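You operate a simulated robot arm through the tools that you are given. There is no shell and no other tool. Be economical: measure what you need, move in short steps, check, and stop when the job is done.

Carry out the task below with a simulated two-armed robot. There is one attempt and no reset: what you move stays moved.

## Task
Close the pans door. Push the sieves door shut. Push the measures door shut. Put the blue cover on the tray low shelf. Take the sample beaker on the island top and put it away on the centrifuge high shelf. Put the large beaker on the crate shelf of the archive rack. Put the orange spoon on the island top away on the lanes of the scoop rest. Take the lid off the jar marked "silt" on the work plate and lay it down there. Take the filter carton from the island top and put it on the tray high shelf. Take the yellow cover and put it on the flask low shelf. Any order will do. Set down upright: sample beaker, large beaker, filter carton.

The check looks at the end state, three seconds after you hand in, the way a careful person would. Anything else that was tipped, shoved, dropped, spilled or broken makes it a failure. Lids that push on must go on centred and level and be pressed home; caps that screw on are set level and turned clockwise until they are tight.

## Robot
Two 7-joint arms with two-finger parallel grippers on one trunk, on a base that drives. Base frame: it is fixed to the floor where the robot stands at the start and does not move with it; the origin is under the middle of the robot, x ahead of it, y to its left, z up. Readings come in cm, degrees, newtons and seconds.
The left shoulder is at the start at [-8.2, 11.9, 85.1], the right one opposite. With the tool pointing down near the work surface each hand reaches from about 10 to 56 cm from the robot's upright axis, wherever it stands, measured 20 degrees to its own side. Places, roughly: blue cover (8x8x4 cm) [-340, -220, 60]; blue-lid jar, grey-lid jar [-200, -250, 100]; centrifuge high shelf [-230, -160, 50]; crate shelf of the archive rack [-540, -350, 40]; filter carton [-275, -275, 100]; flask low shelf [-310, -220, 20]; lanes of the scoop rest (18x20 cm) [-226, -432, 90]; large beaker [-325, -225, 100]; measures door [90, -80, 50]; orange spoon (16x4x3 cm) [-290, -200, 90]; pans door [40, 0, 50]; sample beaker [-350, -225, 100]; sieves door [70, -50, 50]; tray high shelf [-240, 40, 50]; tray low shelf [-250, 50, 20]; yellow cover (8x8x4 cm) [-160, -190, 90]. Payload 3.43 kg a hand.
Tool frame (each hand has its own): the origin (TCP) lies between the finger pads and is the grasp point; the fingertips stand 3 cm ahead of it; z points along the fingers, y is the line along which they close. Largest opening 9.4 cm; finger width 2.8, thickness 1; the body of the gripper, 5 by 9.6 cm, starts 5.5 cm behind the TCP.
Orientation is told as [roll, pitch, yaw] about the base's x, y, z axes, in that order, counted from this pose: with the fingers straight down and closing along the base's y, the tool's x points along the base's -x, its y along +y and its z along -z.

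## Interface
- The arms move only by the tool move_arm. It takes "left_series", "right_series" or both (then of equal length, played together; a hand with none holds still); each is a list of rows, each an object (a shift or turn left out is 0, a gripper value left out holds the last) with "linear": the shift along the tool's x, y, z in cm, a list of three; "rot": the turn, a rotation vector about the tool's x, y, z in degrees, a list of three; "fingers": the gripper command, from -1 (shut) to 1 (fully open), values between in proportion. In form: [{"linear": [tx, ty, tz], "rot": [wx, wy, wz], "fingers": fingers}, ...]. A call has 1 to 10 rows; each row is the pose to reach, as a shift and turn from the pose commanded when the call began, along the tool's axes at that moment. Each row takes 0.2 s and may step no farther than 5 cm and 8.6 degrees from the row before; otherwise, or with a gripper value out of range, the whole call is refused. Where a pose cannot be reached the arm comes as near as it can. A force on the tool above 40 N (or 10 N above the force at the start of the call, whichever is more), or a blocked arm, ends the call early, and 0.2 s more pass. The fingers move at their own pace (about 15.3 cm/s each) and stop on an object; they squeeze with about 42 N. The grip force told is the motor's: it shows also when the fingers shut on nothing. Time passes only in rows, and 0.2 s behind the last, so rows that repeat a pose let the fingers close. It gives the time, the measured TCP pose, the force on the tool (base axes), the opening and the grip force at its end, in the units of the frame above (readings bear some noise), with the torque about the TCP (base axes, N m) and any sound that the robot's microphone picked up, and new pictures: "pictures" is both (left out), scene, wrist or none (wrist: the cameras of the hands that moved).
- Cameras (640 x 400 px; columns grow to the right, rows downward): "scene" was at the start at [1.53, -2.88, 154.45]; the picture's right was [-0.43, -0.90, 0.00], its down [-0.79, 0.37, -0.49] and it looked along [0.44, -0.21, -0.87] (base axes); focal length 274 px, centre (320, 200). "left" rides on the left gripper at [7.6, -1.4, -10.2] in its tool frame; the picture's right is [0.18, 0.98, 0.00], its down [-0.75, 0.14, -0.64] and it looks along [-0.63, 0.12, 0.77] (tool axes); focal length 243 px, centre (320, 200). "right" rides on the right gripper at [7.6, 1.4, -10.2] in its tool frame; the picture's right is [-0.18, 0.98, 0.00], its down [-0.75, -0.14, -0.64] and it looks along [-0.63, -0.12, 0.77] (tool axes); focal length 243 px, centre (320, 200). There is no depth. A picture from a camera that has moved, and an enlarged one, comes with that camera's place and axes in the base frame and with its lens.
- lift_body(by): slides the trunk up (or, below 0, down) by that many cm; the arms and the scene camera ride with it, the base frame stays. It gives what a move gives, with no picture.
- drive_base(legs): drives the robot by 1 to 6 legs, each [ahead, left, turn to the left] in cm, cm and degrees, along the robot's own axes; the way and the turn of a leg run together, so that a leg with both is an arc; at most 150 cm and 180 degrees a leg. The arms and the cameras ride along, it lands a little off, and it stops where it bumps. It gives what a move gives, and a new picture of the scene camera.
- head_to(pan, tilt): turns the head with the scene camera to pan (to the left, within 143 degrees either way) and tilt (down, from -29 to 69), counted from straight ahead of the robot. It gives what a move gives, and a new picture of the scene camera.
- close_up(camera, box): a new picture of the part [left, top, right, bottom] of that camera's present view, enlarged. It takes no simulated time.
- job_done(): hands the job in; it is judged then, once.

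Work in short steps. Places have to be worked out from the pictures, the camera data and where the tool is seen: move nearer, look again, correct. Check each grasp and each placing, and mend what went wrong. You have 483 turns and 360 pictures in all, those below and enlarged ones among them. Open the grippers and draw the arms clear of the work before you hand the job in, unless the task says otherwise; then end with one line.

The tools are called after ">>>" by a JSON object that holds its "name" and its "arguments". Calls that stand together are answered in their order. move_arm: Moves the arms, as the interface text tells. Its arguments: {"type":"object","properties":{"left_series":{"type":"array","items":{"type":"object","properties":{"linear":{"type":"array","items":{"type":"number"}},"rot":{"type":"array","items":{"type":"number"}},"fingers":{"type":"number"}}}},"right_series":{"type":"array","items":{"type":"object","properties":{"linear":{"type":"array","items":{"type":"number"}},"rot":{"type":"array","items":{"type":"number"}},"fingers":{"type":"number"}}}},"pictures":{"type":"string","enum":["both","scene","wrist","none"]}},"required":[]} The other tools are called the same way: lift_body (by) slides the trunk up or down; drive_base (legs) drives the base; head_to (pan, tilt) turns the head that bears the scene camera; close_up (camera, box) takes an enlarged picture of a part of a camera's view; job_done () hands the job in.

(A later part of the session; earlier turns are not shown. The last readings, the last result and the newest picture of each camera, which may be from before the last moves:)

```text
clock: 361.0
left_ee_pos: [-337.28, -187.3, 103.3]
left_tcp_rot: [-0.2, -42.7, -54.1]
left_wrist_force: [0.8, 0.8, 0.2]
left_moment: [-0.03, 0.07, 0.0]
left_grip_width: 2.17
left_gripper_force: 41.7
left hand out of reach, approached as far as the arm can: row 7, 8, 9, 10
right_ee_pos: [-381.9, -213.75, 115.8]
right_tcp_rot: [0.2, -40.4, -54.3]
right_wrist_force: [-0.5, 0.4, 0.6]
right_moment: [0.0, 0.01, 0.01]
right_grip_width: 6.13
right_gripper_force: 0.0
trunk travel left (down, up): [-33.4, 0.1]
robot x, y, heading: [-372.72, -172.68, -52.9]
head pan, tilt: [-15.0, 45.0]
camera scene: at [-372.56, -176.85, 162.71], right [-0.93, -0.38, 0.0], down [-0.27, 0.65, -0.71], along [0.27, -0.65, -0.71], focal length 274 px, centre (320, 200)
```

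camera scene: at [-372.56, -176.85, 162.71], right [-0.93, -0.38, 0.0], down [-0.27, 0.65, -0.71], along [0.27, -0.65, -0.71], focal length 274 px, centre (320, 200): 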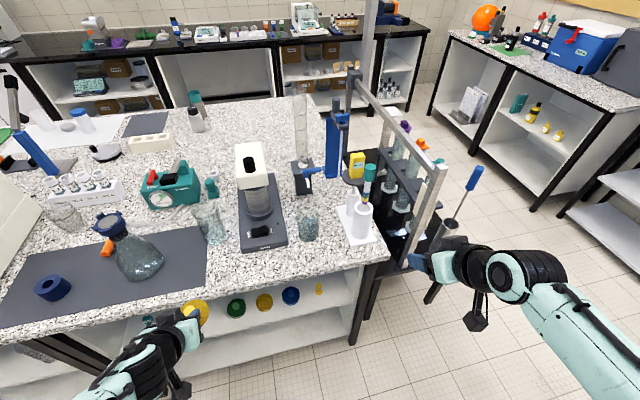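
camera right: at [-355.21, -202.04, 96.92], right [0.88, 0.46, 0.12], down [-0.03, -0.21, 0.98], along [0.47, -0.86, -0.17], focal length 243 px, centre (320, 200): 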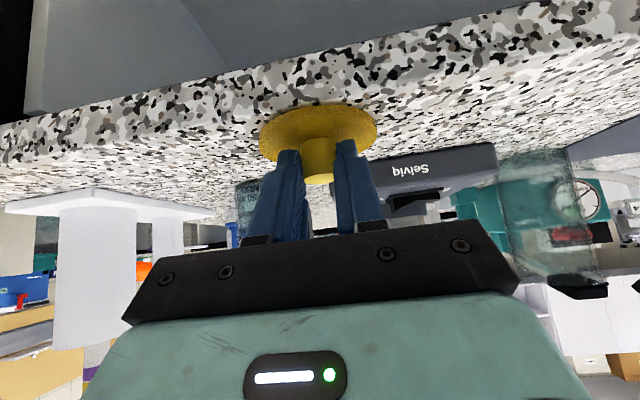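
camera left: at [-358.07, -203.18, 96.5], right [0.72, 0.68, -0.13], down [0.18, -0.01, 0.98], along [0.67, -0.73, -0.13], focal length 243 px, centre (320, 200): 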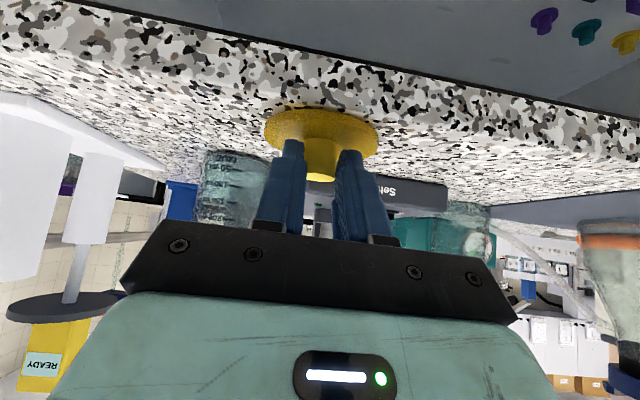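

Back up 18, lower the trunk fully, then lower the left hand.

>>> {"name": "drive_base", "arguments": {"legs": [[-18, 0, 0]]}}

>>> {"name": "lift_body", "arguments": {"by": -33.3}}

>>> {"name": "move_arm", "arguments": {"left_series": [{"linear": [1, 1, 4]}, {"linear": [2, 2, 8]}, {"linear": [3.5, 3, 12]}, {"linear": [6.5, 3.5, 15.5]}, {"linear": [9.5, 4, 19]}, {"linear": [12.5, 4, 22.5]}, {"linear": [15.5, 4, 26]}, {"linear": [18.5, 4, 29.5]}, {"linear": [21.5, 4, 33]}, {"linear": [23, 4, 34.5]}], "pictures": "both"}}

```text
clock: 362.5
left_ee_pos: [-348.02, -173.42, 103.41]
left_tcp_rot: [-0.1, -42.7, -53.8]
left_wrist_force: [0.4, -0.2, -0.1]
left_moment: [0.01, 0.0, 0.02]
left_grip_width: 2.15
left_gripper_force: 42.0
right_ee_pos: [-392.5, -199.92, 115.76]
right_tcp_rot: [0.2, -40.4, -54.1]
right_wrist_force: [0.2, 0.2, -0.4]
right_moment: [0.01, -0.05, 0.01]
right_grip_width: 6.14
right_gripper_force: 0.0
trunk travel left (down, up): [-33.4, 0.1]
robot x, y, heading: [-383.72, -159.11, -52.7]
head pan, tilt: [-15.0, 45.0]
camera scene: at [-383.22, -163.09, 162.74], right [-0.92, -0.38, 0.0], down [-0.27, 0.65, -0.71], along [0.27, -0.65, -0.71], focal length 274 px, centre (320, 200)
```

scene: 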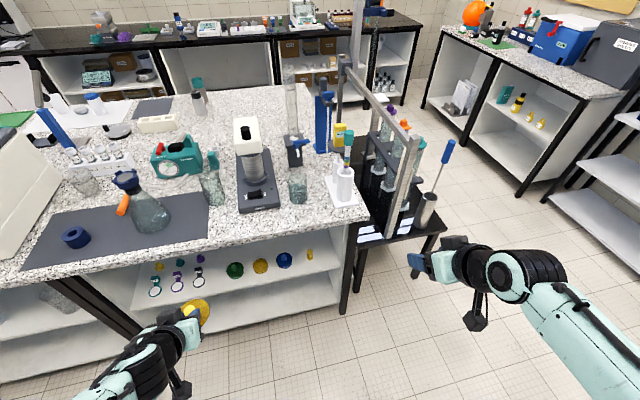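

```text
clock: 365.8
left_ee_pos: [-348.06, -173.21, 69.89]
left_tcp_rot: [0.0, -42.7, -53.9]
left_wrist_force: [0.2, 0.3, 0.3]
left_moment: [-0.02, -0.03, 0.04]
left_grip_width: 2.17
left_gripper_force: 41.7
right_ee_pos: [-392.36, -199.86, 82.47]
right_tcp_rot: [0.1, -40.4, -54.1]
right_wrist_force: [0.0, 0.8, -0.2]
right_moment: [0.04, -0.02, 0.01]
right_grip_width: 6.11
right_gripper_force: 0.0
trunk travel left (down, up): [-0.1, 33.4]
robot x, y, heading: [-383.46, -158.94, -52.5]
head pan, tilt: [-15.0, 45.0]
```

```text
clock: 368.0
left_ee_pos: [-339.98, -175.74, 29.46]
left_tcp_rot: [-0.3, -42.4, -53.9]
left_wrist_force: [0.8, -0.3, -1.1]
left_moment: [0.0, -0.01, 0.01]
left_grip_width: 2.16
left_gripper_force: 42.1
left hand out of reach, approached as far as the arm can: row 10
right_ee_pos: [-392.42, -199.99, 82.51]
right_tcp_rot: [0.1, -40.4, -54.1]
right_wrist_force: [-0.2, 0.7, -0.1]
right_moment: [0.0, -0.02, 0.01]
right_grip_width: 6.13
right_gripper_force: 0.1
trunk travel left (down, up): [-0.1, 33.4]
robot x, y, heading: [-383.61, -159.02, -52.3]
head pan, tilt: [-15.0, 45.0]
camera scene: at [-380.25, -167.0, 128.83], right [-0.92, -0.38, 0.0], down [-0.27, 0.65, -0.71], along [0.27, -0.65, -0.71], focal length 274 px, centre (320, 200)
camera left: at [-348.49, -166.4, 31.86], right [0.72, 0.69, -0.13], down [0.19, -0.02, 0.98], along [0.67, -0.73, -0.14], focal length 243 px, centre (320, 200)
```

scene: 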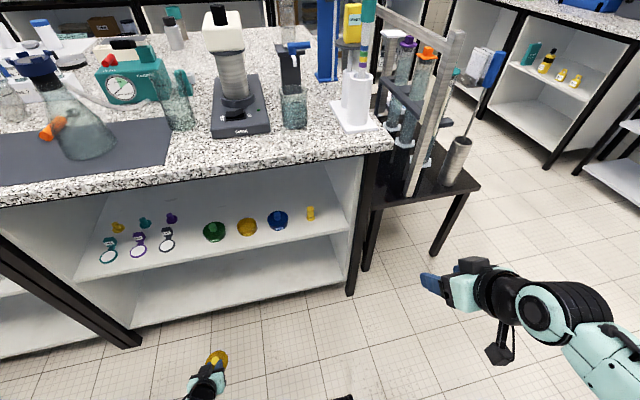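
left: 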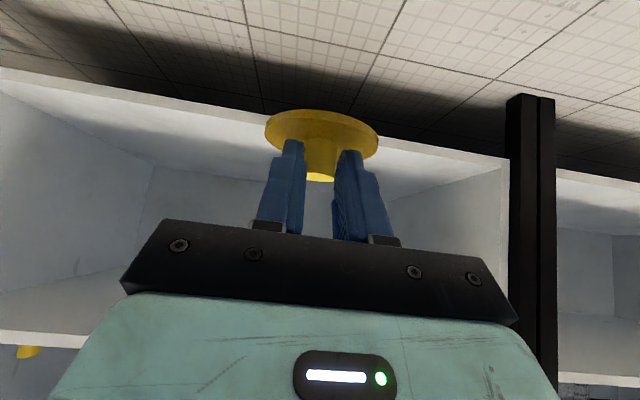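

Low shelf surface ≈15–16. Drive 22 cm ahead with the cover in the low opening, then extend the arm.

>>> {"name": "drive_base", "arguments": {"legs": [[22, 0, -0.5]]}}

>>> {"name": "move_arm", "arguments": {"left_series": [{"linear": [-2, 0, 3.3]}, {"linear": [-4, 0, 6.6]}, {"linear": [-5.5, 0, 9.5]}, {"linear": [-6, 0, 12.5]}, {"linear": [-6, 0, 14]}], "pictures": "both"}}

```text
clock: 369.7
left_ee_pos: [-326.79, -193.55, 29.61]
left_tcp_rot: [-0.6, -42.4, -54.1]
left_wrist_force: [-0.3, -0.3, 0.9]
left_moment: [-0.01, 0.01, -0.01]
left_grip_width: 2.16
left_gripper_force: 41.6
right_ee_pos: [-379.26, -217.44, 82.58]
right_tcp_rot: [0.3, -40.4, -54.4]
right_wrist_force: [1.1, 0.1, -0.4]
right_moment: [-0.01, 0.02, 0.03]
right_grip_width: 6.12
right_gripper_force: 0.2
trunk travel left (down, up): [-0.1, 33.4]
robot x, y, heading: [-370.16, -176.37, -53.0]
head pan, tilt: [-15.0, 45.0]
camera scene: at [-366.83, -184.58, 128.83], right [-0.93, -0.38, 0.0], down [-0.27, 0.65, -0.71], along [0.27, -0.65, -0.71], focal length 274 px, centre (320, 200)
```

scene: 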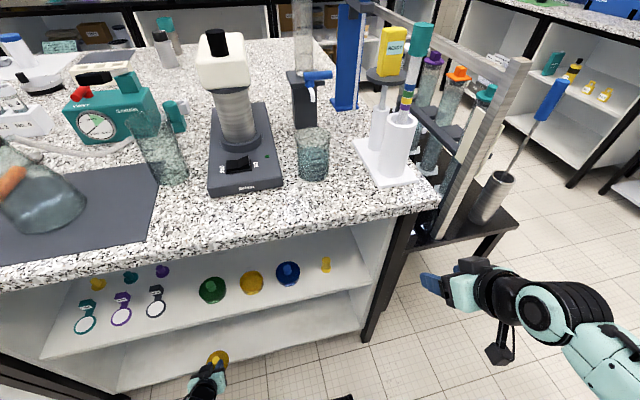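

```text
clock: 370.9
left_ee_pos: [-318.76, -204.72, 23.15]
left_tcp_rot: [-0.6, -42.4, -54.2]
left_wrist_force: [-0.9, -0.2, -1.5]
left_moment: [0.03, 0.01, 0.05]
left_grip_width: 2.15
left_gripper_force: 41.9
right_ee_pos: [-379.2, -217.44, 82.44]
right_tcp_rot: [0.2, -40.4, -54.4]
right_wrist_force: [-0.4, -0.2, 0.6]
right_moment: [0.0, 0.03, 0.0]
right_grip_width: 6.12
right_gripper_force: 0.0
trunk travel left (down, up): [-0.1, 33.4]
robot x, y, heading: [-370.28, -177.01, -52.5]
head pan, tilt: [-15.0, 45.0]
camera scene: at [-366.84, -184.57, 128.83], right [-0.93, -0.38, 0.0], down [-0.27, 0.65, -0.71], along [0.27, -0.65, -0.71], focal length 274 px, centre (320, 200)
camera left: at [-327.28, -195.43, 25.56], right [0.72, 0.68, -0.13], down [0.19, -0.02, 0.98], along [0.67, -0.73, -0.14], focal length 243 px, centre (320, 200)
```

scene: 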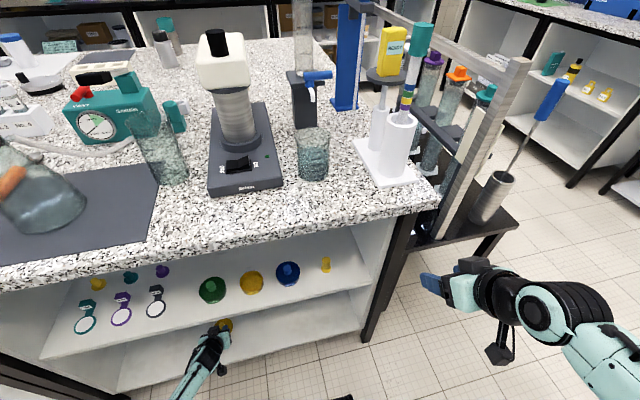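
left: 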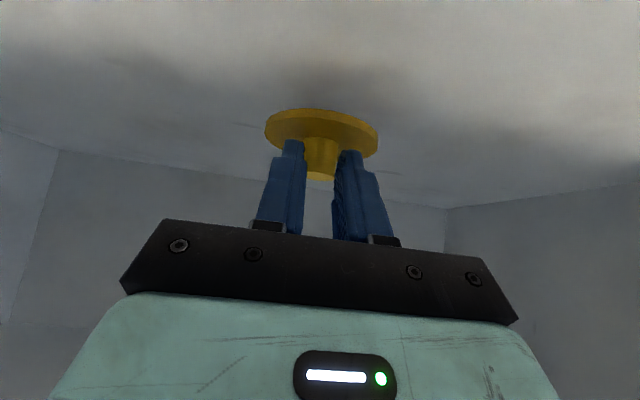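

Cover is inside the low compartment. Lower to contact.

>>> {"name": "move_arm", "arguments": {"left_series": [{"linear": [0.7, 0, 0.75]}, {"linear": [1.4, 0, 1.5]}, {"linear": [2, 0, 2.2]}, {"linear": [2.4, 0, 2.6]}, {"linear": [2.7, 0, 2.95]}, {"linear": [3, 0, 3.3]}], "pictures": "wrist"}}

```text
clock: 372.4
left_ee_pos: [-318.58, -205.23, 19.24]
left_tcp_rot: [-0.7, -43.1, -54.3]
left_wrist_force: [-0.2, 1.1, 10.0]
left_moment: [-0.21, -0.2, -0.02]
left_grip_width: 2.14
left_gripper_force: 42.4
right_ee_pos: [-379.29, -217.41, 82.67]
right_tcp_rot: [0.1, -40.6, -54.3]
right_wrist_force: [-0.2, -0.2, -0.1]
right_moment: [-0.02, 0.0, -0.02]
right_grip_width: 6.12
right_gripper_force: 0.0
trunk travel left (down, up): [-0.1, 33.4]
robot x, y, heading: [-370.0, -176.53, -52.6]
head pan, tilt: [-15.0, 45.0]
stopped in row 6 (left hand): the force on the tool passed its limit at 40 N (the readings are from after the stop); the commanded pose is now the measured one
camera left: at [-327.0, -195.81, 21.47], right [0.72, 0.68, -0.13], down [0.19, -0.01, 0.98], along [0.66, -0.74, -0.13], focal length 243 px, centre (320, 200)
```

left: 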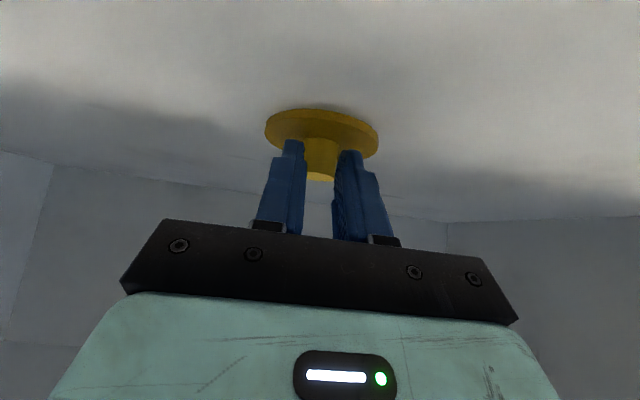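

Release and retreat back out of the shelf.

>>> {"name": "move_arm", "arguments": {"left_series": [{"fingers": 0}, {"fingers": 0.2}, {"linear": [0.5, 0, -3]}, {"linear": [3.5, 0, -6.5]}, {"linear": [7, 0, -10]}, {"linear": [10.5, 0, -13]}, {"linear": [14, 0, -16]}], "pictures": "wrist"}}

```text
clock: 374.0
left_ee_pos: [-327.35, -186.72, 22.47]
left_tcp_rot: [-2.1, -42.0, -54.3]
left_wrist_force: [-0.6, -0.3, -0.2]
left_moment: [0.01, -0.04, 0.03]
left_grip_width: 5.64
left_gripper_force: 0.0
left hand out of reach, approached as far as the arm can: row 5, 6, 7
right_ee_pos: [-379.26, -217.45, 82.4]
right_tcp_rot: [0.3, -40.4, -54.5]
right_wrist_force: [0.1, 0.5, 0.1]
right_moment: [-0.01, 0.0, 0.0]
right_grip_width: 6.12
right_gripper_force: 0.0
trunk travel left (down, up): [-0.1, 33.4]
robot x, y, heading: [-370.18, -176.33, -52.6]
head pan, tilt: [-15.0, 45.0]
camera left: at [-335.51, -177.28, 24.9], right [0.73, 0.66, -0.15], down [0.21, -0.01, 0.98], along [0.65, -0.75, -0.15], focal length 243 px, centre (320, 200)
```

left: 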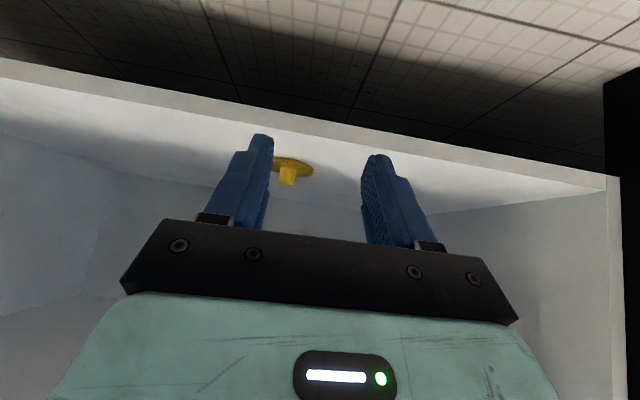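

Yellow cover rests level on the flask low shelf. Back off 12, shift right 8, and raise the left hand to the high shelf level for the blue cover.

>>> {"name": "drive_base", "arguments": {"legs": [[-12, -8, 0]]}}

>>> {"name": "move_arm", "arguments": {"left_series": [{"linear": [-2.9, -1.5, -3.2]}, {"linear": [-5.8, -3, -6.4], "rot": [1, 0, 0]}, {"linear": [-8.7, -5, -9.6], "rot": [2, 0, 0]}, {"linear": [-11.6, -7, -12.8], "rot": [2, 0, 0]}, {"linear": [-14.5, -9, -16], "rot": [2, 0, 0]}, {"linear": [-17.4, -11.2, -19.2], "rot": [2, 0, 0]}, {"linear": [-20.3, -13.4, -22.4], "rot": [2, 0, 0]}, {"linear": [-23, -15.6, -25.4], "rot": [2, 0, 0]}, {"linear": [-26, -17.8, -28.6], "rot": [2, 0, 0]}, {"linear": [-28.5, -20, -31.5], "rot": [2, 0, 0]}], "pictures": "both"}}

```text
clock: 375.4
left_ee_pos: [-341.02, -182.28, 22.39]
left_tcp_rot: [-2.1, -42.1, -54.4]
left_wrist_force: [-1.0, 0.6, 0.1]
left_moment: [0.01, 0.02, -0.03]
left_grip_width: 5.64
left_gripper_force: 0.1
right_ee_pos: [-392.97, -212.74, 82.41]
right_tcp_rot: [0.1, -40.4, -54.5]
right_wrist_force: [-0.4, -0.2, 0.2]
right_moment: [0.01, 0.01, 0.03]
right_grip_width: 6.11
right_gripper_force: 0.1
trunk travel left (down, up): [-0.1, 33.4]
robot x, y, heading: [-384.1, -171.79, -53.1]
head pan, tilt: [-15.0, 45.0]
camera scene: at [-380.52, -179.88, 128.83], right [-0.93, -0.38, 0.0], down [-0.27, 0.65, -0.71], along [0.27, -0.65, -0.71], focal length 274 px, centre (320, 200)
```

scene: 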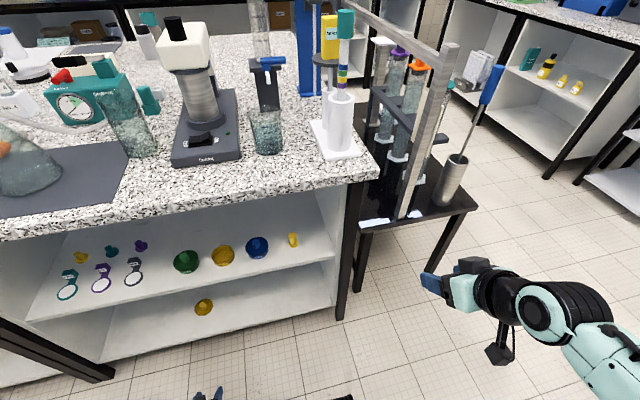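

```text
clock: 377.6
left_ee_pos: [-356.31, -192.66, 65.2]
left_tcp_rot: [-4.2, -41.9, -54.3]
left_wrist_force: [-0.4, 0.1, -0.2]
left_moment: [0.01, 0.0, -0.02]
left_grip_width: 5.64
left_gripper_force: 0.0
right_ee_pos: [-392.98, -212.82, 82.42]
right_tcp_rot: [0.2, -40.5, -54.5]
right_wrist_force: [-0.3, 0.6, -0.3]
right_moment: [0.0, -0.01, 0.02]
right_grip_width: 6.13
right_gripper_force: 0.1
trunk travel left (down, up): [-0.1, 33.4]
robot x, y, heading: [-383.79, -171.9, -53.1]
head pan, tilt: [-15.0, 45.0]
camera scene: at [-380.53, -179.89, 128.83], right [-0.93, -0.38, 0.0], down [-0.27, 0.65, -0.71], along [0.27, -0.65, -0.71], focal length 274 px, centre (320, 200)
camera left: at [-364.29, -183.03, 67.79], right [0.74, 0.64, -0.18], down [0.23, 0.0, 0.97], along [0.63, -0.76, -0.15], focal length 243 px, centre (320, 200)
```

scene: 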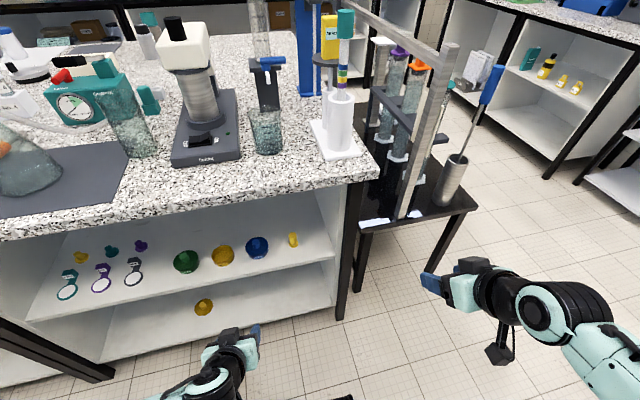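
left: 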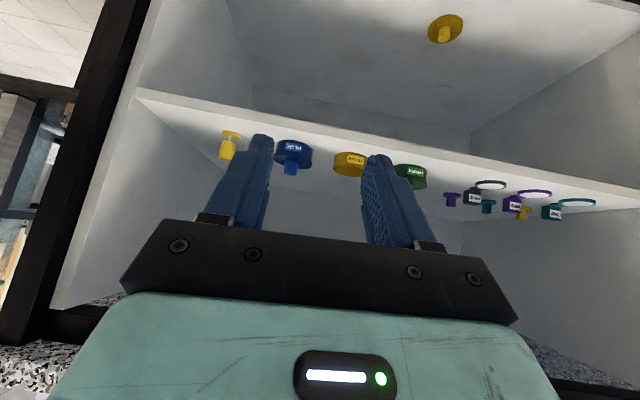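

Blue cover knob ≈(-340.5,-222.5). Fix left roll and drive 20 ahead.

>>> {"name": "move_arm", "arguments": {"left_series": [{"rot": [-2, 0, 0]}, {"rot": [-4.2, 0, 0]}, {"linear": [0, -4.5, 0], "rot": [-4.2, 0, 0]}], "pictures": "none"}}

>>> {"name": "drive_base", "arguments": {"legs": [[19, 0, 0]]}}

>>> {"name": "close_up", "arguments": {"camera": "left", "box": [100, 40, 580, 280]}}

```text
clock: 378.4
left_ee_pos: [-360.41, -195.7, 65.64]
left_tcp_rot: [0.0, -42.0, -54.4]
left_wrist_force: [0.4, 1.3, 0.1]
left_moment: [0.0, -0.01, -0.02]
left_grip_width: 5.64
left_gripper_force: 0.1
right_ee_pos: [-392.93, -212.79, 82.47]
right_tcp_rot: [0.2, -40.3, -54.5]
right_wrist_force: [0.1, 0.4, -1.1]
right_moment: [-0.02, -0.02, -0.02]
right_grip_width: 6.13
right_gripper_force: 0.1
trunk travel left (down, up): [-0.1, 33.4]
robot x, y, heading: [-383.92, -171.81, -52.9]
head pan, tilt: [-15.0, 45.0]
```

```text
clock: 380.0
left_ee_pos: [-349.08, -210.31, 65.68]
left_tcp_rot: [0.1, -42.0, -54.2]
left_wrist_force: [0.1, -0.3, -0.9]
left_moment: [0.02, 0.03, -0.02]
left_grip_width: 5.62
left_gripper_force: 0.0
right_ee_pos: [-381.52, -227.68, 82.46]
right_tcp_rot: [0.2, -40.4, -54.2]
right_wrist_force: [-0.5, 0.0, 0.0]
right_moment: [0.04, -0.03, 0.03]
right_grip_width: 6.12
right_gripper_force: 0.1
trunk travel left (down, up): [-0.1, 33.4]
robot x, y, heading: [-372.94, -186.66, -52.4]
head pan, tilt: [-15.0, 45.0]
camera scene: at [-369.17, -194.7, 128.83], right [-0.92, -0.38, 0.0], down [-0.27, 0.65, -0.71], along [0.27, -0.65, -0.71], focal length 274 px, centre (320, 200)
```

scene: 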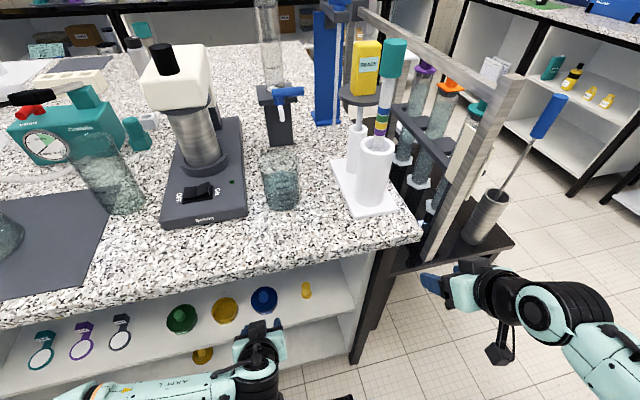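

```text
1.33 times, centred on (340, 160) of left
camera zoom: at [-357.47, -201.08, 68.07], right [0.72, 0.69, -0.12], down [0.19, -0.02, 0.98], along [0.67, -0.73, -0.15], focal length 324 px, centre (293, 253)
```

zoom: 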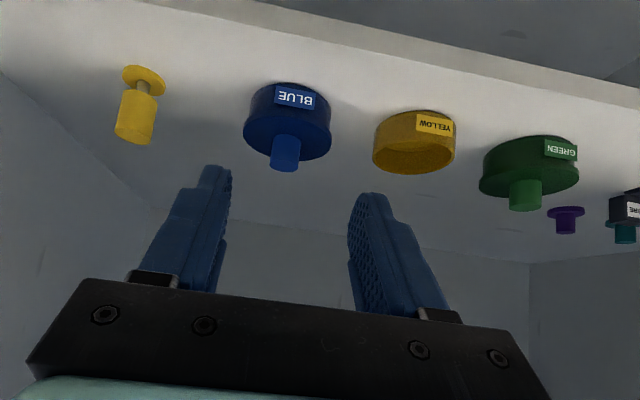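

The blue cover sits on a small "BLUE" pot; I should lift only the cover by its knob at ≈(-341.3,-221.4), knob z 54.6–57. Approach.

>>> {"name": "move_arm", "arguments": {"left_series": [{"linear": [-1, 0, 3.5]}, {"linear": [-2.2, -0.1, 7]}, {"linear": [-3.35, -0.2, 10.5]}], "pictures": "wrist"}}

```text
clock: 380.8
left_ee_pos: [-343.43, -217.97, 60.31]
left_tcp_rot: [0.1, -41.9, -54.3]
left_wrist_force: [0.2, 0.2, -0.9]
left_moment: [0.01, 0.01, -0.01]
left_grip_width: 5.63
left_gripper_force: 0.1
right_ee_pos: [-381.46, -227.78, 82.46]
right_tcp_rot: [0.2, -40.4, -54.2]
right_wrist_force: [0.7, 1.0, -0.7]
right_moment: [-0.03, -0.02, -0.01]
right_grip_width: 6.11
right_gripper_force: 0.0
trunk travel left (down, up): [-0.1, 33.4]
robot x, y, heading: [-372.4, -186.63, -52.4]
head pan, tilt: [-15.0, 45.0]
camera left: at [-351.99, -208.74, 62.65], right [0.72, 0.69, -0.12], down [0.19, -0.02, 0.98], along [0.67, -0.73, -0.15], focal length 243 px, centre (320, 200)
```

left: 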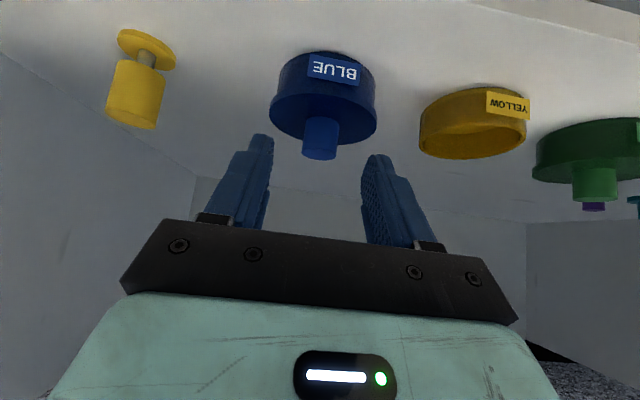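

Confirmed. Move in and grip the blue knob.

>>> {"name": "move_arm", "arguments": {"left_series": [{"linear": [0.1, 0, 2]}, {"linear": [0.2, 0, 3.2]}, {"linear": [0.3, 0, 3.7]}, {"linear": [0.3, 0, 3.7], "fingers": -1}, {"linear": [0.3, 0, 3.7]}, {"linear": [0.3, 0, 3.7]}], "pictures": "wrist"}}

```text
clock: 381.5
left_ee_pos: [-342.34, -220.1, 58.18]
left_tcp_rot: [0.1, -43.0, -54.3]
left_wrist_force: [-1.3, 3.0, 10.6]
left_moment: [-0.02, -0.03, 0.01]
left_grip_width: 5.63
left_gripper_force: 0.2
right_ee_pos: [-381.57, -227.53, 82.43]
right_tcp_rot: [0.1, -40.4, -54.2]
right_wrist_force: [0.2, -0.1, -0.7]
right_moment: [0.01, 0.03, 0.0]
right_grip_width: 6.11
right_gripper_force: 0.0
trunk travel left (down, up): [-0.1, 33.4]
robot x, y, heading: [-373.22, -186.84, -52.6]
head pan, tilt: [-15.0, 45.0]
stopped in row 3 (left hand): the force on the tool passed its limit at 48 N (the readings are from after the stop); the commanded pose is now the measured one
camera left: at [-350.86, -210.73, 60.38], right [0.72, 0.68, -0.12], down [0.18, -0.01, 0.98], along [0.67, -0.73, -0.13], focal length 243 px, centre (320, 200)
```

left: 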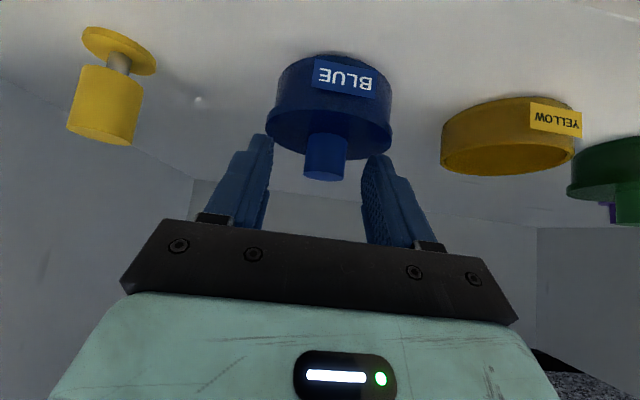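

Touched the disc surface; back off slightly and close.

>>> {"name": "move_arm", "arguments": {"left_series": [{"linear": [-0.3, 0, -0.1]}, {"linear": [-0.3, 0, -0.1], "fingers": -1}, {"linear": [-0.3, 0, -0.1]}, {"linear": [-0.3, 0, -0.1]}], "pictures": "none"}}

>>> {"name": "move_arm", "arguments": {"left_series": [{"linear": [-0.35, 0, -0.38]}, {"linear": [-0.7, 0, -0.75]}, {"linear": [-1, 0, -1.1]}], "pictures": "wrist"}}

```text
clock: 382.5
left_ee_pos: [-342.24, -220.05, 58.23]
left_tcp_rot: [0.2, -42.7, -54.3]
left_wrist_force: [1.4, -2.0, 9.0]
left_moment: [-0.14, -0.05, -0.01]
left_grip_width: 2.01
left_gripper_force: 42.0
right_ee_pos: [-381.49, -227.53, 82.63]
right_tcp_rot: [0.2, -40.3, -54.2]
right_wrist_force: [1.0, 0.1, 0.0]
right_moment: [0.01, 0.0, -0.03]
right_grip_width: 6.11
right_gripper_force: 0.0
trunk travel left (down, up): [-0.1, 33.4]
robot x, y, heading: [-372.56, -186.68, -52.6]
head pan, tilt: [-15.0, 45.0]
```

```text
clock: 383.3
left_ee_pos: [-342.33, -220.26, 59.7]
left_tcp_rot: [0.1, -42.7, -54.4]
left_wrist_force: [-0.9, 0.5, 0.5]
left_moment: [0.02, 0.0, -0.01]
left_grip_width: 2.03
left_gripper_force: 41.6
right_ee_pos: [-381.41, -227.49, 82.46]
right_tcp_rot: [0.2, -40.4, -54.2]
right_wrist_force: [0.0, 0.0, 0.0]
right_moment: [0.0, -0.03, 0.02]
right_grip_width: 6.12
right_gripper_force: 0.1
trunk travel left (down, up): [-0.1, 33.4]
robot x, y, heading: [-372.74, -186.49, -52.7]
head pan, tilt: [-15.0, 45.0]
camera left: at [-350.77, -210.86, 61.93], right [0.72, 0.68, -0.12], down [0.18, -0.01, 0.98], along [0.67, -0.73, -0.14], focal length 243 px, centre (320, 200)
```

left: 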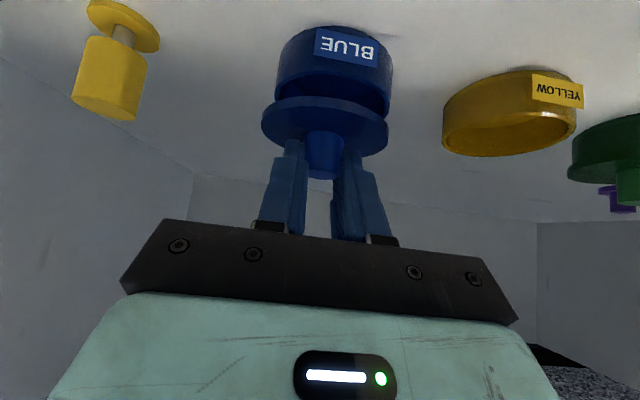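

Cover came off cleanly, pot stays. Lift more and retreat from the shelf.

>>> {"name": "move_arm", "arguments": {"left_series": [{"linear": [-1.3, 0, -1.5]}, {"linear": [-2, 0, -2.2]}, {"linear": [0.5, 0, -5]}, {"linear": [3.5, 0, -8]}, {"linear": [6.5, 0, -11]}, {"linear": [9, 1, -13.5]}], "pictures": "none"}}

>>> {"name": "drive_base", "arguments": {"legs": [[-20, 0, 0]]}}

```text
clock: 384.7
left_ee_pos: [-350.86, -206.93, 63.5]
left_tcp_rot: [0.1, -42.8, -54.3]
left_wrist_force: [-0.4, -0.5, -0.4]
left_moment: [0.0, 0.01, 0.03]
left_grip_width: 2.01
left_gripper_force: 41.7
right_ee_pos: [-381.53, -227.66, 82.46]
right_tcp_rot: [0.2, -40.4, -54.2]
right_wrist_force: [0.3, 0.1, 0.2]
right_moment: [0.0, -0.02, -0.01]
right_grip_width: 6.11
right_gripper_force: 0.1
trunk travel left (down, up): [-0.1, 33.4]
robot x, y, heading: [-372.62, -186.4, -52.4]
head pan, tilt: [-15.0, 45.0]
```

```text
clock: 386.2
left_ee_pos: [-362.44, -191.9, 63.47]
left_tcp_rot: [0.1, -42.8, -54.3]
left_wrist_force: [0.3, 0.0, -0.7]
left_moment: [0.04, -0.01, 0.0]
left_grip_width: 2.03
left_gripper_force: 41.2
right_ee_pos: [-393.11, -212.41, 82.4]
right_tcp_rot: [0.2, -40.3, -54.2]
right_wrist_force: [0.2, -0.3, 0.9]
right_moment: [-0.01, 0.01, 0.02]
right_grip_width: 6.12
right_gripper_force: 0.1
trunk travel left (down, up): [-0.1, 33.4]
robot x, y, heading: [-383.88, -171.43, -52.8]
head pan, tilt: [-15.0, 45.0]
camera scene: at [-380.82, -179.46, 128.83], right [-0.92, -0.38, 0.0], down [-0.27, 0.65, -0.71], along [0.27, -0.65, -0.71], focal length 274 px, centre (320, 200)
```

scene: 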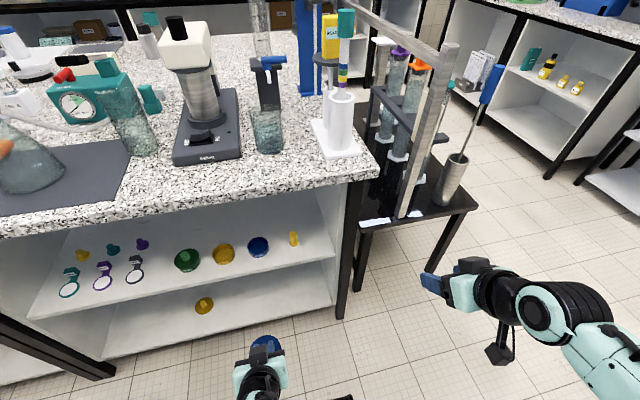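

Now the sample beaker with the right hand. Raise the trunk, move left hand further left, then position the base.

>>> {"name": "lift_body", "arguments": {"by": 33}}

>>> {"name": "move_arm", "arguments": {"left_series": [{"linear": [0, 3.5, -1.5]}, {"linear": [0, 7, -3]}, {"linear": [0, 10.5, -4.5]}, {"linear": [0, 14, -6]}, {"linear": [0, 17, -7]}], "right_series": [{"fingers": 1}, {"linear": [0, 2, 0]}, {"linear": [0, 4, 0]}, {"linear": [0, 6, 0]}, {"linear": [0, 8, 0]}], "pictures": "none"}}

>>> {"name": "drive_base", "arguments": {"legs": [[15, 9, 0]]}}

```text
clock: 389.5
left_ee_pos: [-360.23, -194.86, 99.14]
left_tcp_rot: [0.3, -46.5, -54.6]
left_wrist_force: [0.0, 1.1, -0.4]
left_moment: [-0.01, 0.0, 0.0]
left_grip_width: 2.02
left_gripper_force: 41.9
right_ee_pos: [-393.18, -212.38, 115.36]
right_tcp_rot: [0.2, -40.3, -54.2]
right_wrist_force: [0.1, -0.5, -0.1]
right_moment: [-0.04, 0.0, 0.02]
right_grip_width: 6.12
right_gripper_force: 0.1
trunk travel left (down, up): [-33.1, 0.4]
robot x, y, heading: [-384.35, -171.56, -52.7]
head pan, tilt: [-15.0, 45.0]
```

```text
clock: 390.7
left_ee_pos: [-346.6, -182.34, 105.95]
left_tcp_rot: [0.0, -46.5, -54.3]
left_wrist_force: [0.7, 0.5, 0.0]
left_moment: [0.02, -0.01, -0.03]
left_grip_width: 2.02
left_gripper_force: 41.9
left hand out of reach, approached as far as the arm can: row 1, 2, 3, 4, 5
right_ee_pos: [-386.51, -207.8, 115.53]
right_tcp_rot: [0.1, -40.4, -54.2]
right_wrist_force: [-0.7, 0.5, 0.0]
right_moment: [-0.01, 0.01, -0.02]
right_grip_width: 9.39
right_gripper_force: 0.0
trunk travel left (down, up): [-33.1, 0.4]
robot x, y, heading: [-384.65, -171.42, -52.7]
head pan, tilt: [-15.0, 45.0]
```

```text
clock: 392.2
left_ee_pos: [-330.51, -188.9, 105.92]
left_tcp_rot: [0.3, -46.4, -54.6]
left_wrist_force: [0.0, 1.4, -0.3]
left_moment: [0.0, 0.04, -0.04]
left_grip_width: 2.01
left_gripper_force: 42.1
right_ee_pos: [-370.4, -214.45, 115.51]
right_tcp_rot: [0.2, -40.3, -54.1]
right_wrist_force: [1.0, -0.1, 0.3]
right_moment: [0.0, -0.01, -0.01]
right_grip_width: 9.38
right_gripper_force: 0.0
trunk travel left (down, up): [-33.1, 0.4]
robot x, y, heading: [-367.88, -178.1, -52.8]
head pan, tilt: [-15.0, 45.0]
camera scene: at [-367.6, -182.0, 162.43], right [-0.92, -0.38, 0.0], down [-0.27, 0.65, -0.71], along [0.27, -0.65, -0.71], focal length 274 px, centre (320, 200)
```

scene: 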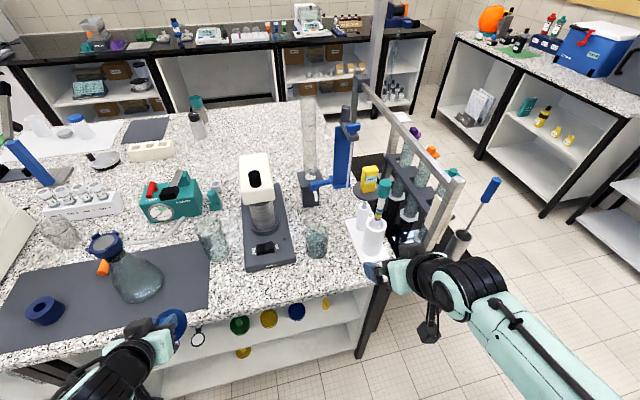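

Sample beaker at (-348,-226.8), rim z≈101. Move the right hand to a point 12 cm before it along the finger direction.

>>> {"name": "move_arm", "arguments": {"right_series": [{"linear": [0, 3.7, 0]}, {"linear": [0, 7.3, 0]}, {"linear": [0, 10.9, 0]}, {"linear": [-1.4, 10.9, 4]}, {"linear": [-2.8, 10.9, 8]}, {"linear": [-4.2, 10.9, 12]}, {"linear": [-5.46, 10.9, 15.6]}], "pictures": "wrist"}}

```text
clock: 393.8
left_ee_pos: [-330.15, -189.08, 106.01]
left_tcp_rot: [0.3, -46.5, -54.4]
left_wrist_force: [-0.4, 0.1, -0.8]
left_moment: [0.01, -0.01, 0.02]
left_grip_width: 2.01
left_gripper_force: 42.2
right_ee_pos: [-353.29, -219.74, 107.23]
right_tcp_rot: [0.2, -40.4, -54.4]
right_wrist_force: [0.4, 1.0, 0.4]
right_moment: [-0.01, 0.02, -0.01]
right_grip_width: 9.45
right_gripper_force: 0.1
trunk travel left (down, up): [-33.1, 0.4]
robot x, y, heading: [-367.9, -178.02, -52.5]
head pan, tilt: [-15.0, 45.0]
camera right: at [-359.39, -208.67, 110.13], right [0.88, 0.46, 0.12], down [-0.03, -0.21, 0.98], along [0.48, -0.86, -0.17], focal length 243 px, centre (320, 200)
```

right: 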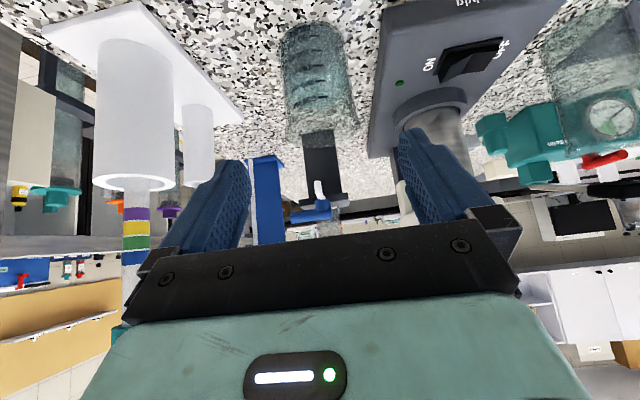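

Aligned; narrow the opening to 8 cm to clear the microscope and slide in.

>>> {"name": "move_arm", "arguments": {"right_series": [{"linear": [0.2, 0.15, 4], "fingers": 0.7}, {"linear": [0.4, 0.15, 8]}, {"linear": [0.6, 0.15, 11]}, {"linear": [0.64, 0.15, 12.2]}], "pictures": "wrist"}}

```text
clock: 394.8
left_ee_pos: [-330.44, -188.94, 105.93]
left_tcp_rot: [0.3, -46.4, -54.5]
left_wrist_force: [0.5, -0.4, 0.6]
left_moment: [-0.04, -0.04, -0.01]
left_grip_width: 2.0
left_gripper_force: 42.1
right_ee_pos: [-348.67, -225.63, 97.45]
right_tcp_rot: [0.3, -40.4, -54.3]
right_wrist_force: [0.2, 0.3, -0.7]
right_moment: [0.01, 0.0, -0.03]
right_grip_width: 7.97
right_gripper_force: 0.1
trunk travel left (down, up): [-33.1, 0.4]
robot x, y, heading: [-367.66, -178.18, -52.5]
head pan, tilt: [-15.0, 45.0]
camera right: at [-354.74, -214.64, 100.43], right [0.88, 0.46, 0.12], down [-0.02, -0.21, 0.98], along [0.48, -0.86, -0.18], focal length 243 px, centre (320, 200)
```

right: 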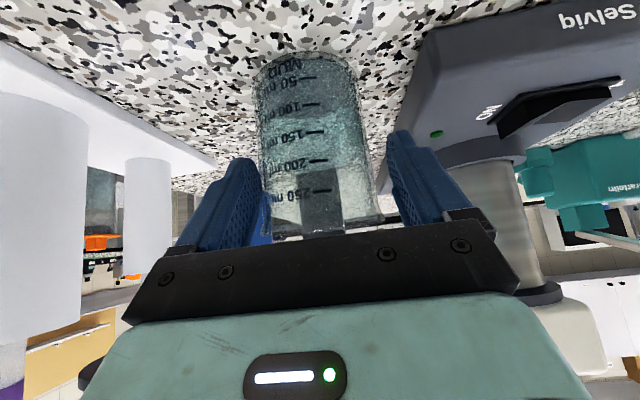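

Beaker is between the fingers. Close on it and lift 2 cm.

>>> {"name": "move_arm", "arguments": {"right_series": [{"fingers": -1}, {"fingers": -1}, {"fingers": -1}, {"linear": [-0.65, 0, -0.76]}, {"linear": [-1.6, 0, -1.9]}, {"linear": [-3.2, 0, -3.8]}], "pictures": "wrist"}}

```text
clock: 396.2
left_ee_pos: [-330.3, -189.02, 106.05]
left_tcp_rot: [0.3, -46.5, -54.5]
left_wrist_force: [0.4, 0.1, -0.6]
left_moment: [0.0, 0.01, 0.0]
left_grip_width: 2.01
left_gripper_force: 42.3
right_ee_pos: [-348.62, -225.39, 102.43]
right_tcp_rot: [0.2, -40.4, -54.2]
right_wrist_force: [0.6, 0.6, -2.5]
right_moment: [0.03, 0.03, 0.02]
right_grip_width: 6.71
right_gripper_force: 42.0
trunk travel left (down, up): [-33.1, 0.4]
robot x, y, heading: [-367.68, -177.82, -52.2]
head pan, tilt: [-15.0, 45.0]
camera right: at [-354.73, -214.47, 105.35], right [0.88, 0.46, 0.12], down [-0.02, -0.21, 0.98], along [0.48, -0.86, -0.17], focal length 243 px, centre (320, 200)
```

right: 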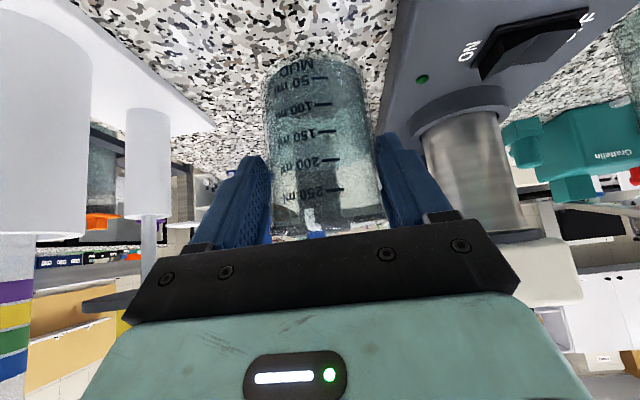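

Lifted cleanly. Raise and retreat from the table.

>>> {"name": "move_arm", "arguments": {"right_series": [{"linear": [-2.6, 0, -3]}, {"linear": [-5.2, 0, -6.1]}, {"linear": [-1.9, 0, -8.9]}, {"linear": [1.4, 0, -11.7]}, {"linear": [4.7, 0, -14.5]}, {"linear": [8, 0, -17.3]}], "pictures": "none"}}

>>> {"name": "drive_base", "arguments": {"legs": [[-30, 0, -0.5], [0, 105, 0]]}}

>>> {"name": "lift_body", "arguments": {"by": -30}}

>>> {"name": "head_to", "arguments": {"pan": 0, "tilt": 48}}

```text
clock: 397.6
left_ee_pos: [-330.32, -188.8, 105.87]
left_tcp_rot: [0.3, -46.5, -54.5]
left_wrist_force: [-0.5, 0.1, -0.9]
left_moment: [-0.02, -0.03, 0.02]
left_grip_width: 1.97
left_gripper_force: 42.3
right_ee_pos: [-359.13, -211.5, 110.53]
right_tcp_rot: [0.2, -40.4, -54.3]
right_wrist_force: [-0.2, 1.0, -1.9]
right_moment: [0.05, 0.05, 0.01]
right_grip_width: 6.72
right_gripper_force: 42.2
trunk travel left (down, up): [-33.1, 0.4]
robot x, y, heading: [-367.91, -177.93, -52.5]
head pan, tilt: [-15.0, 45.0]
```

```text
clock: 408.8
left_ee_pos: [-264.98, -99.06, 106.04]
left_tcp_rot: [0.3, -46.4, -52.8]
left_wrist_force: [-0.1, 0.4, -0.4]
left_moment: [-0.02, 0.03, -0.01]
left_grip_width: 2.16
left_gripper_force: 41.9
right_ee_pos: [-292.94, -122.27, 110.68]
right_tcp_rot: [0.3, -40.4, -52.7]
right_wrist_force: [-0.9, -1.2, -2.3]
right_moment: [0.04, -0.01, -0.01]
right_grip_width: 6.7
right_gripper_force: 43.0
trunk travel left (down, up): [-33.1, 0.4]
robot x, y, heading: [-302.95, -88.92, -51.1]
head pan, tilt: [-15.0, 45.0]
camera scene: at [-302.46, -93.09, 162.45], right [-0.91, -0.41, 0.0], down [-0.29, 0.65, -0.71], along [0.29, -0.65, -0.71], focal length 274 px, centre (320, 200)
```

scene: 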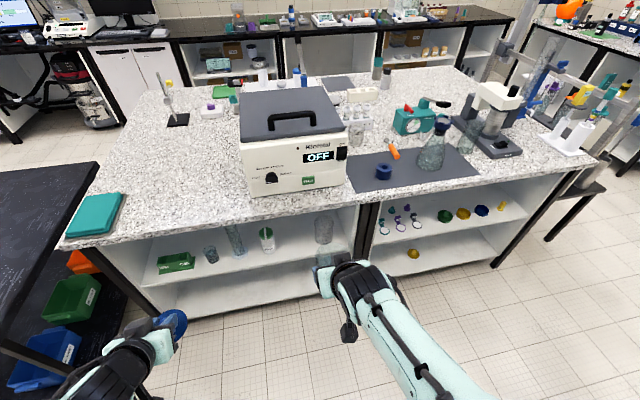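

```text
clock: 411.8
left_ee_pos: [-264.93, -99.02, 75.91]
left_tcp_rot: [0.2, -46.3, -52.8]
left_wrist_force: [0.2, -0.1, 0.0]
left_moment: [-0.01, 0.0, -0.04]
left_grip_width: 2.13
left_gripper_force: 41.7
right_ee_pos: [-293.07, -122.3, 80.65]
right_tcp_rot: [0.2, -40.4, -52.7]
right_wrist_force: [-0.1, 0.1, -1.4]
right_moment: [0.07, 0.04, 0.0]
right_grip_width: 6.71
right_gripper_force: 42.0
trunk travel left (down, up): [-3.1, 30.4]
robot x, y, heading: [-302.76, -89.02, -51.2]
head pan, tilt: [-15.0, 45.0]
```

```text
clock: 412.6
left_ee_pos: [-265.0, -99.06, 76.01]
left_tcp_rot: [0.3, -46.5, -53.0]
left_wrist_force: [0.0, -0.3, 0.2]
left_moment: [-0.01, -0.03, 0.01]
left_grip_width: 2.12
left_gripper_force: 41.9
right_ee_pos: [-293.02, -122.31, 80.66]
right_tcp_rot: [0.2, -40.5, -52.7]
right_wrist_force: [-0.1, 0.1, -2.5]
right_moment: [0.03, 0.03, 0.02]
right_grip_width: 6.69
right_gripper_force: 42.4
trunk travel left (down, up): [-3.1, 30.4]
robot x, y, heading: [-303.01, -89.1, -51.3]
head pan, tilt: [0.0, 48.0]
camera scene: at [-297.98, -95.29, 130.79], right [-0.78, -0.63, 0.0], down [-0.47, 0.58, -0.67], along [0.42, -0.52, -0.74], focal length 274 px, centre (320, 200)
```

scene: 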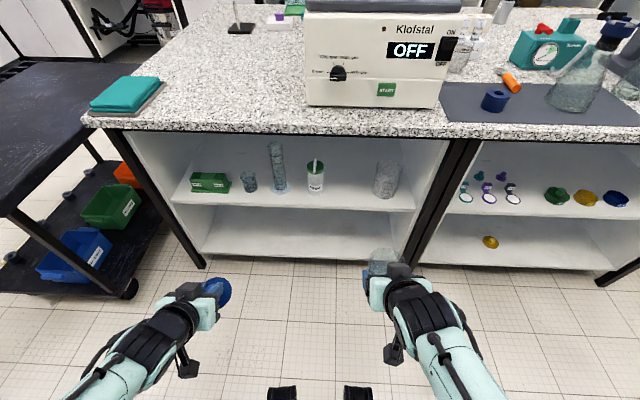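

Target: gap between bottle and beaker on the high shelf, at ≈(-261.6,-160.4). Lower the right hand to shelf height, then drive 28 ahead.

>>> {"name": "move_arm", "arguments": {"right_series": [{"linear": [2.6, 0, 3]}, {"linear": [5.2, 0, 6]}, {"linear": [7.8, 0, 9]}, {"linear": [10.4, 0, 12.1]}, {"linear": [12.6, 0.5, 14.7]}], "pictures": "none"}}

>>> {"name": "drive_base", "arguments": {"legs": [[28, 0, -1]]}}

```text
clock: 413.8
left_ee_pos: [-265.06, -98.92, 75.97]
left_tcp_rot: [0.2, -46.5, -53.0]
left_wrist_force: [0.5, 1.2, 0.2]
left_moment: [0.01, 0.01, 0.02]
left_grip_width: 2.14
left_gripper_force: 42.2
right_ee_pos: [-292.8, -121.84, 61.43]
right_tcp_rot: [0.2, -40.5, -52.7]
right_wrist_force: [-0.7, -0.1, -2.7]
right_moment: [0.08, 0.05, 0.0]
right_grip_width: 6.7
right_gripper_force: 42.0
trunk travel left (down, up): [-3.1, 30.4]
robot x, y, heading: [-302.93, -88.98, -51.0]
head pan, tilt: [0.0, 48.0]
```

```text
clock: 415.7
left_ee_pos: [-247.63, -121.99, 75.89]
left_tcp_rot: [0.3, -46.4, -54.0]
left_wrist_force: [-0.4, 0.6, -0.4]
left_moment: [0.0, -0.03, 0.0]
left_grip_width: 2.17
left_gripper_force: 42.2
right_ee_pos: [-275.82, -144.1, 61.39]
right_tcp_rot: [0.3, -40.4, -53.8]
right_wrist_force: [-0.2, -0.6, -3.4]
right_moment: [0.08, 0.04, 0.04]
right_grip_width: 6.69
right_gripper_force: 41.5
trunk travel left (down, up): [-3.1, 30.4]
robot x, y, heading: [-285.49, -111.46, -52.0]
head pan, tilt: [0.0, 48.0]
camera scene: at [-280.5, -117.52, 130.78], right [-0.79, -0.61, 0.0], down [-0.46, 0.59, -0.67], along [0.41, -0.53, -0.74], focal length 274 px, centre (320, 200)
```

scene: 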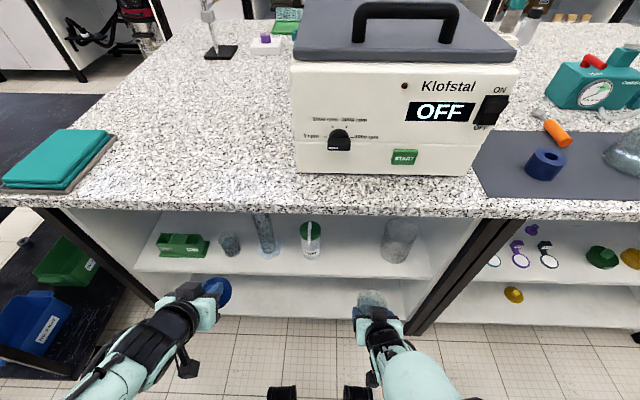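

Drive 5 more and extend 15.4 with the beaker 1.8 cm above shelf level.

>>> {"name": "drive_base", "arguments": {"legs": [[5, 0, 0]]}}

>>> {"name": "move_arm", "arguments": {"right_series": [{"linear": [-2, 1.2, 1.7]}, {"linear": [-5, 1.6, 4.2]}, {"linear": [-8.5, 1.6, 7.2]}, {"linear": [-11.7, 1.6, 9.9]}], "pictures": "both"}}

```text
clock: 416.7
left_ee_pos: [-244.64, -125.72, 75.93]
left_tcp_rot: [0.2, -46.4, -54.0]
left_wrist_force: [-1.0, 0.2, -0.9]
left_moment: [-0.01, 0.0, 0.0]
left_grip_width: 2.13
left_gripper_force: 41.8
right_ee_pos: [-272.85, -148.04, 61.46]
right_tcp_rot: [0.1, -40.4, -53.6]
right_wrist_force: [0.3, -0.6, -3.6]
right_moment: [0.05, 0.01, -0.05]
right_grip_width: 6.7
right_gripper_force: 42.2
trunk travel left (down, up): [-3.1, 30.4]
robot x, y, heading: [-282.32, -115.14, -52.0]
head pan, tilt: [0.0, 48.0]
camera scene: at [-277.46, -121.42, 130.78], right [-0.79, -0.61, 0.0], down [-0.46, 0.59, -0.67], along [0.41, -0.53, -0.74], focal length 274 px, centre (320, 200)
```

scene: 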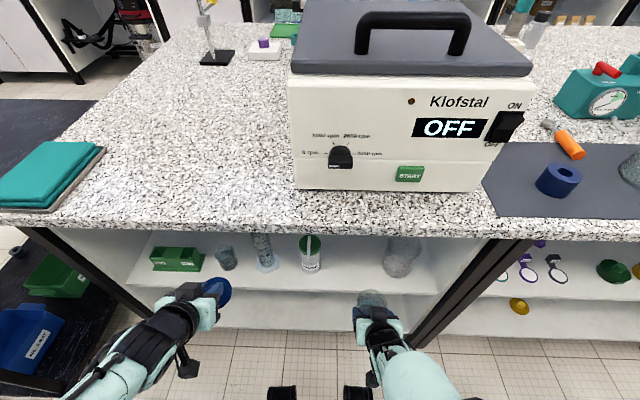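

```text
clock: 417.7
left_ee_pos: [-244.52, -125.89, 75.97]
left_tcp_rot: [0.3, -46.4, -54.0]
left_wrist_force: [0.7, 0.1, -1.0]
left_moment: [-0.01, 0.03, 0.04]
left_grip_width: 2.14
left_gripper_force: 41.6
right_ee_pos: [-262.39, -159.14, 61.44]
right_tcp_rot: [0.1, -40.4, -53.7]
right_wrist_force: [0.3, -0.7, -3.1]
right_moment: [0.05, 0.06, 0.0]
right_grip_width: 6.72
right_gripper_force: 42.1
trunk travel left (down, up): [-3.1, 30.4]
robot x, y, heading: [-282.51, -115.14, -52.0]
head pan, tilt: [0.0, 48.0]
camera scene: at [-277.48, -121.41, 130.78], right [-0.79, -0.61, 0.0], down [-0.46, 0.59, -0.67], along [0.41, -0.53, -0.74], focal length 274 px, centre (320, 200)
camera right: at [-268.67, -148.37, 64.32], right [0.87, 0.47, 0.12], down [-0.02, -0.21, 0.98], along [0.48, -0.86, -0.18], focal length 243 px, centre (320, 200)
```

scene: 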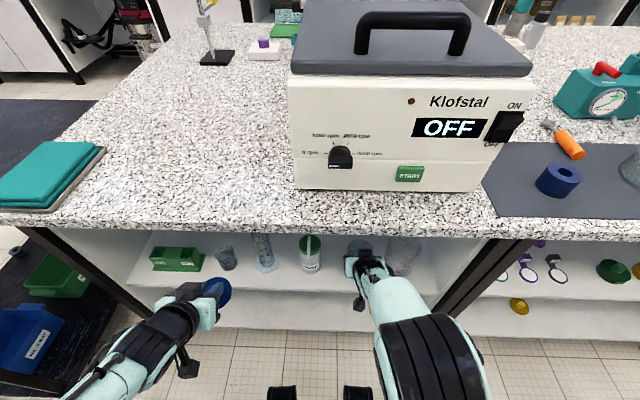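
right: 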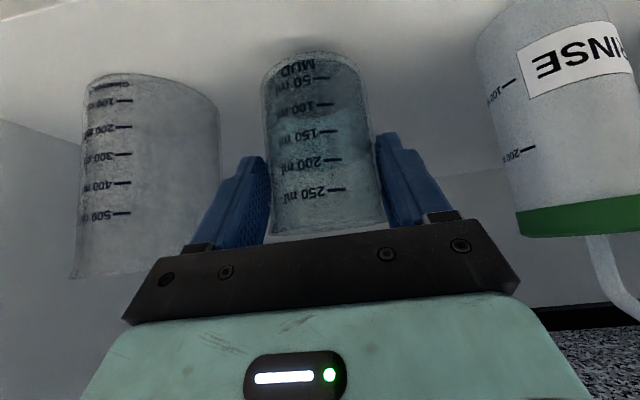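

Slightly close to the 500 ml beaker; shift 1.5 cm left, then lower to contact.

>>> {"name": "move_arm", "arguments": {"right_series": [{"linear": [0, 0.8, 0]}, {"linear": [0, 1.5, 0]}, {"linear": [0.65, 1.5, 0.76]}, {"linear": [0.95, 1.5, 1.1]}, {"linear": [1.2, 1.5, 1.45]}, {"linear": [1.45, 1.5, 1.7]}, {"linear": [1.7, 1.5, 2]}], "pictures": "none"}}

```text
clock: 419.3
left_ee_pos: [-244.77, -125.64, 75.95]
left_tcp_rot: [0.3, -46.5, -53.9]
left_wrist_force: [0.3, 0.3, 0.0]
left_moment: [0.03, 0.01, 0.03]
left_grip_width: 2.15
left_gripper_force: 41.7
right_ee_pos: [-261.28, -158.69, 59.2]
right_tcp_rot: [0.3, -41.0, -53.8]
right_wrist_force: [-5.7, 4.1, 32.9]
right_moment: [-1.22, 0.64, -0.32]
right_grip_width: 6.75
right_gripper_force: 42.8
trunk travel left (down, up): [-3.1, 30.4]
robot x, y, heading: [-282.24, -115.14, -52.0]
head pan, tilt: [0.0, 48.0]
```

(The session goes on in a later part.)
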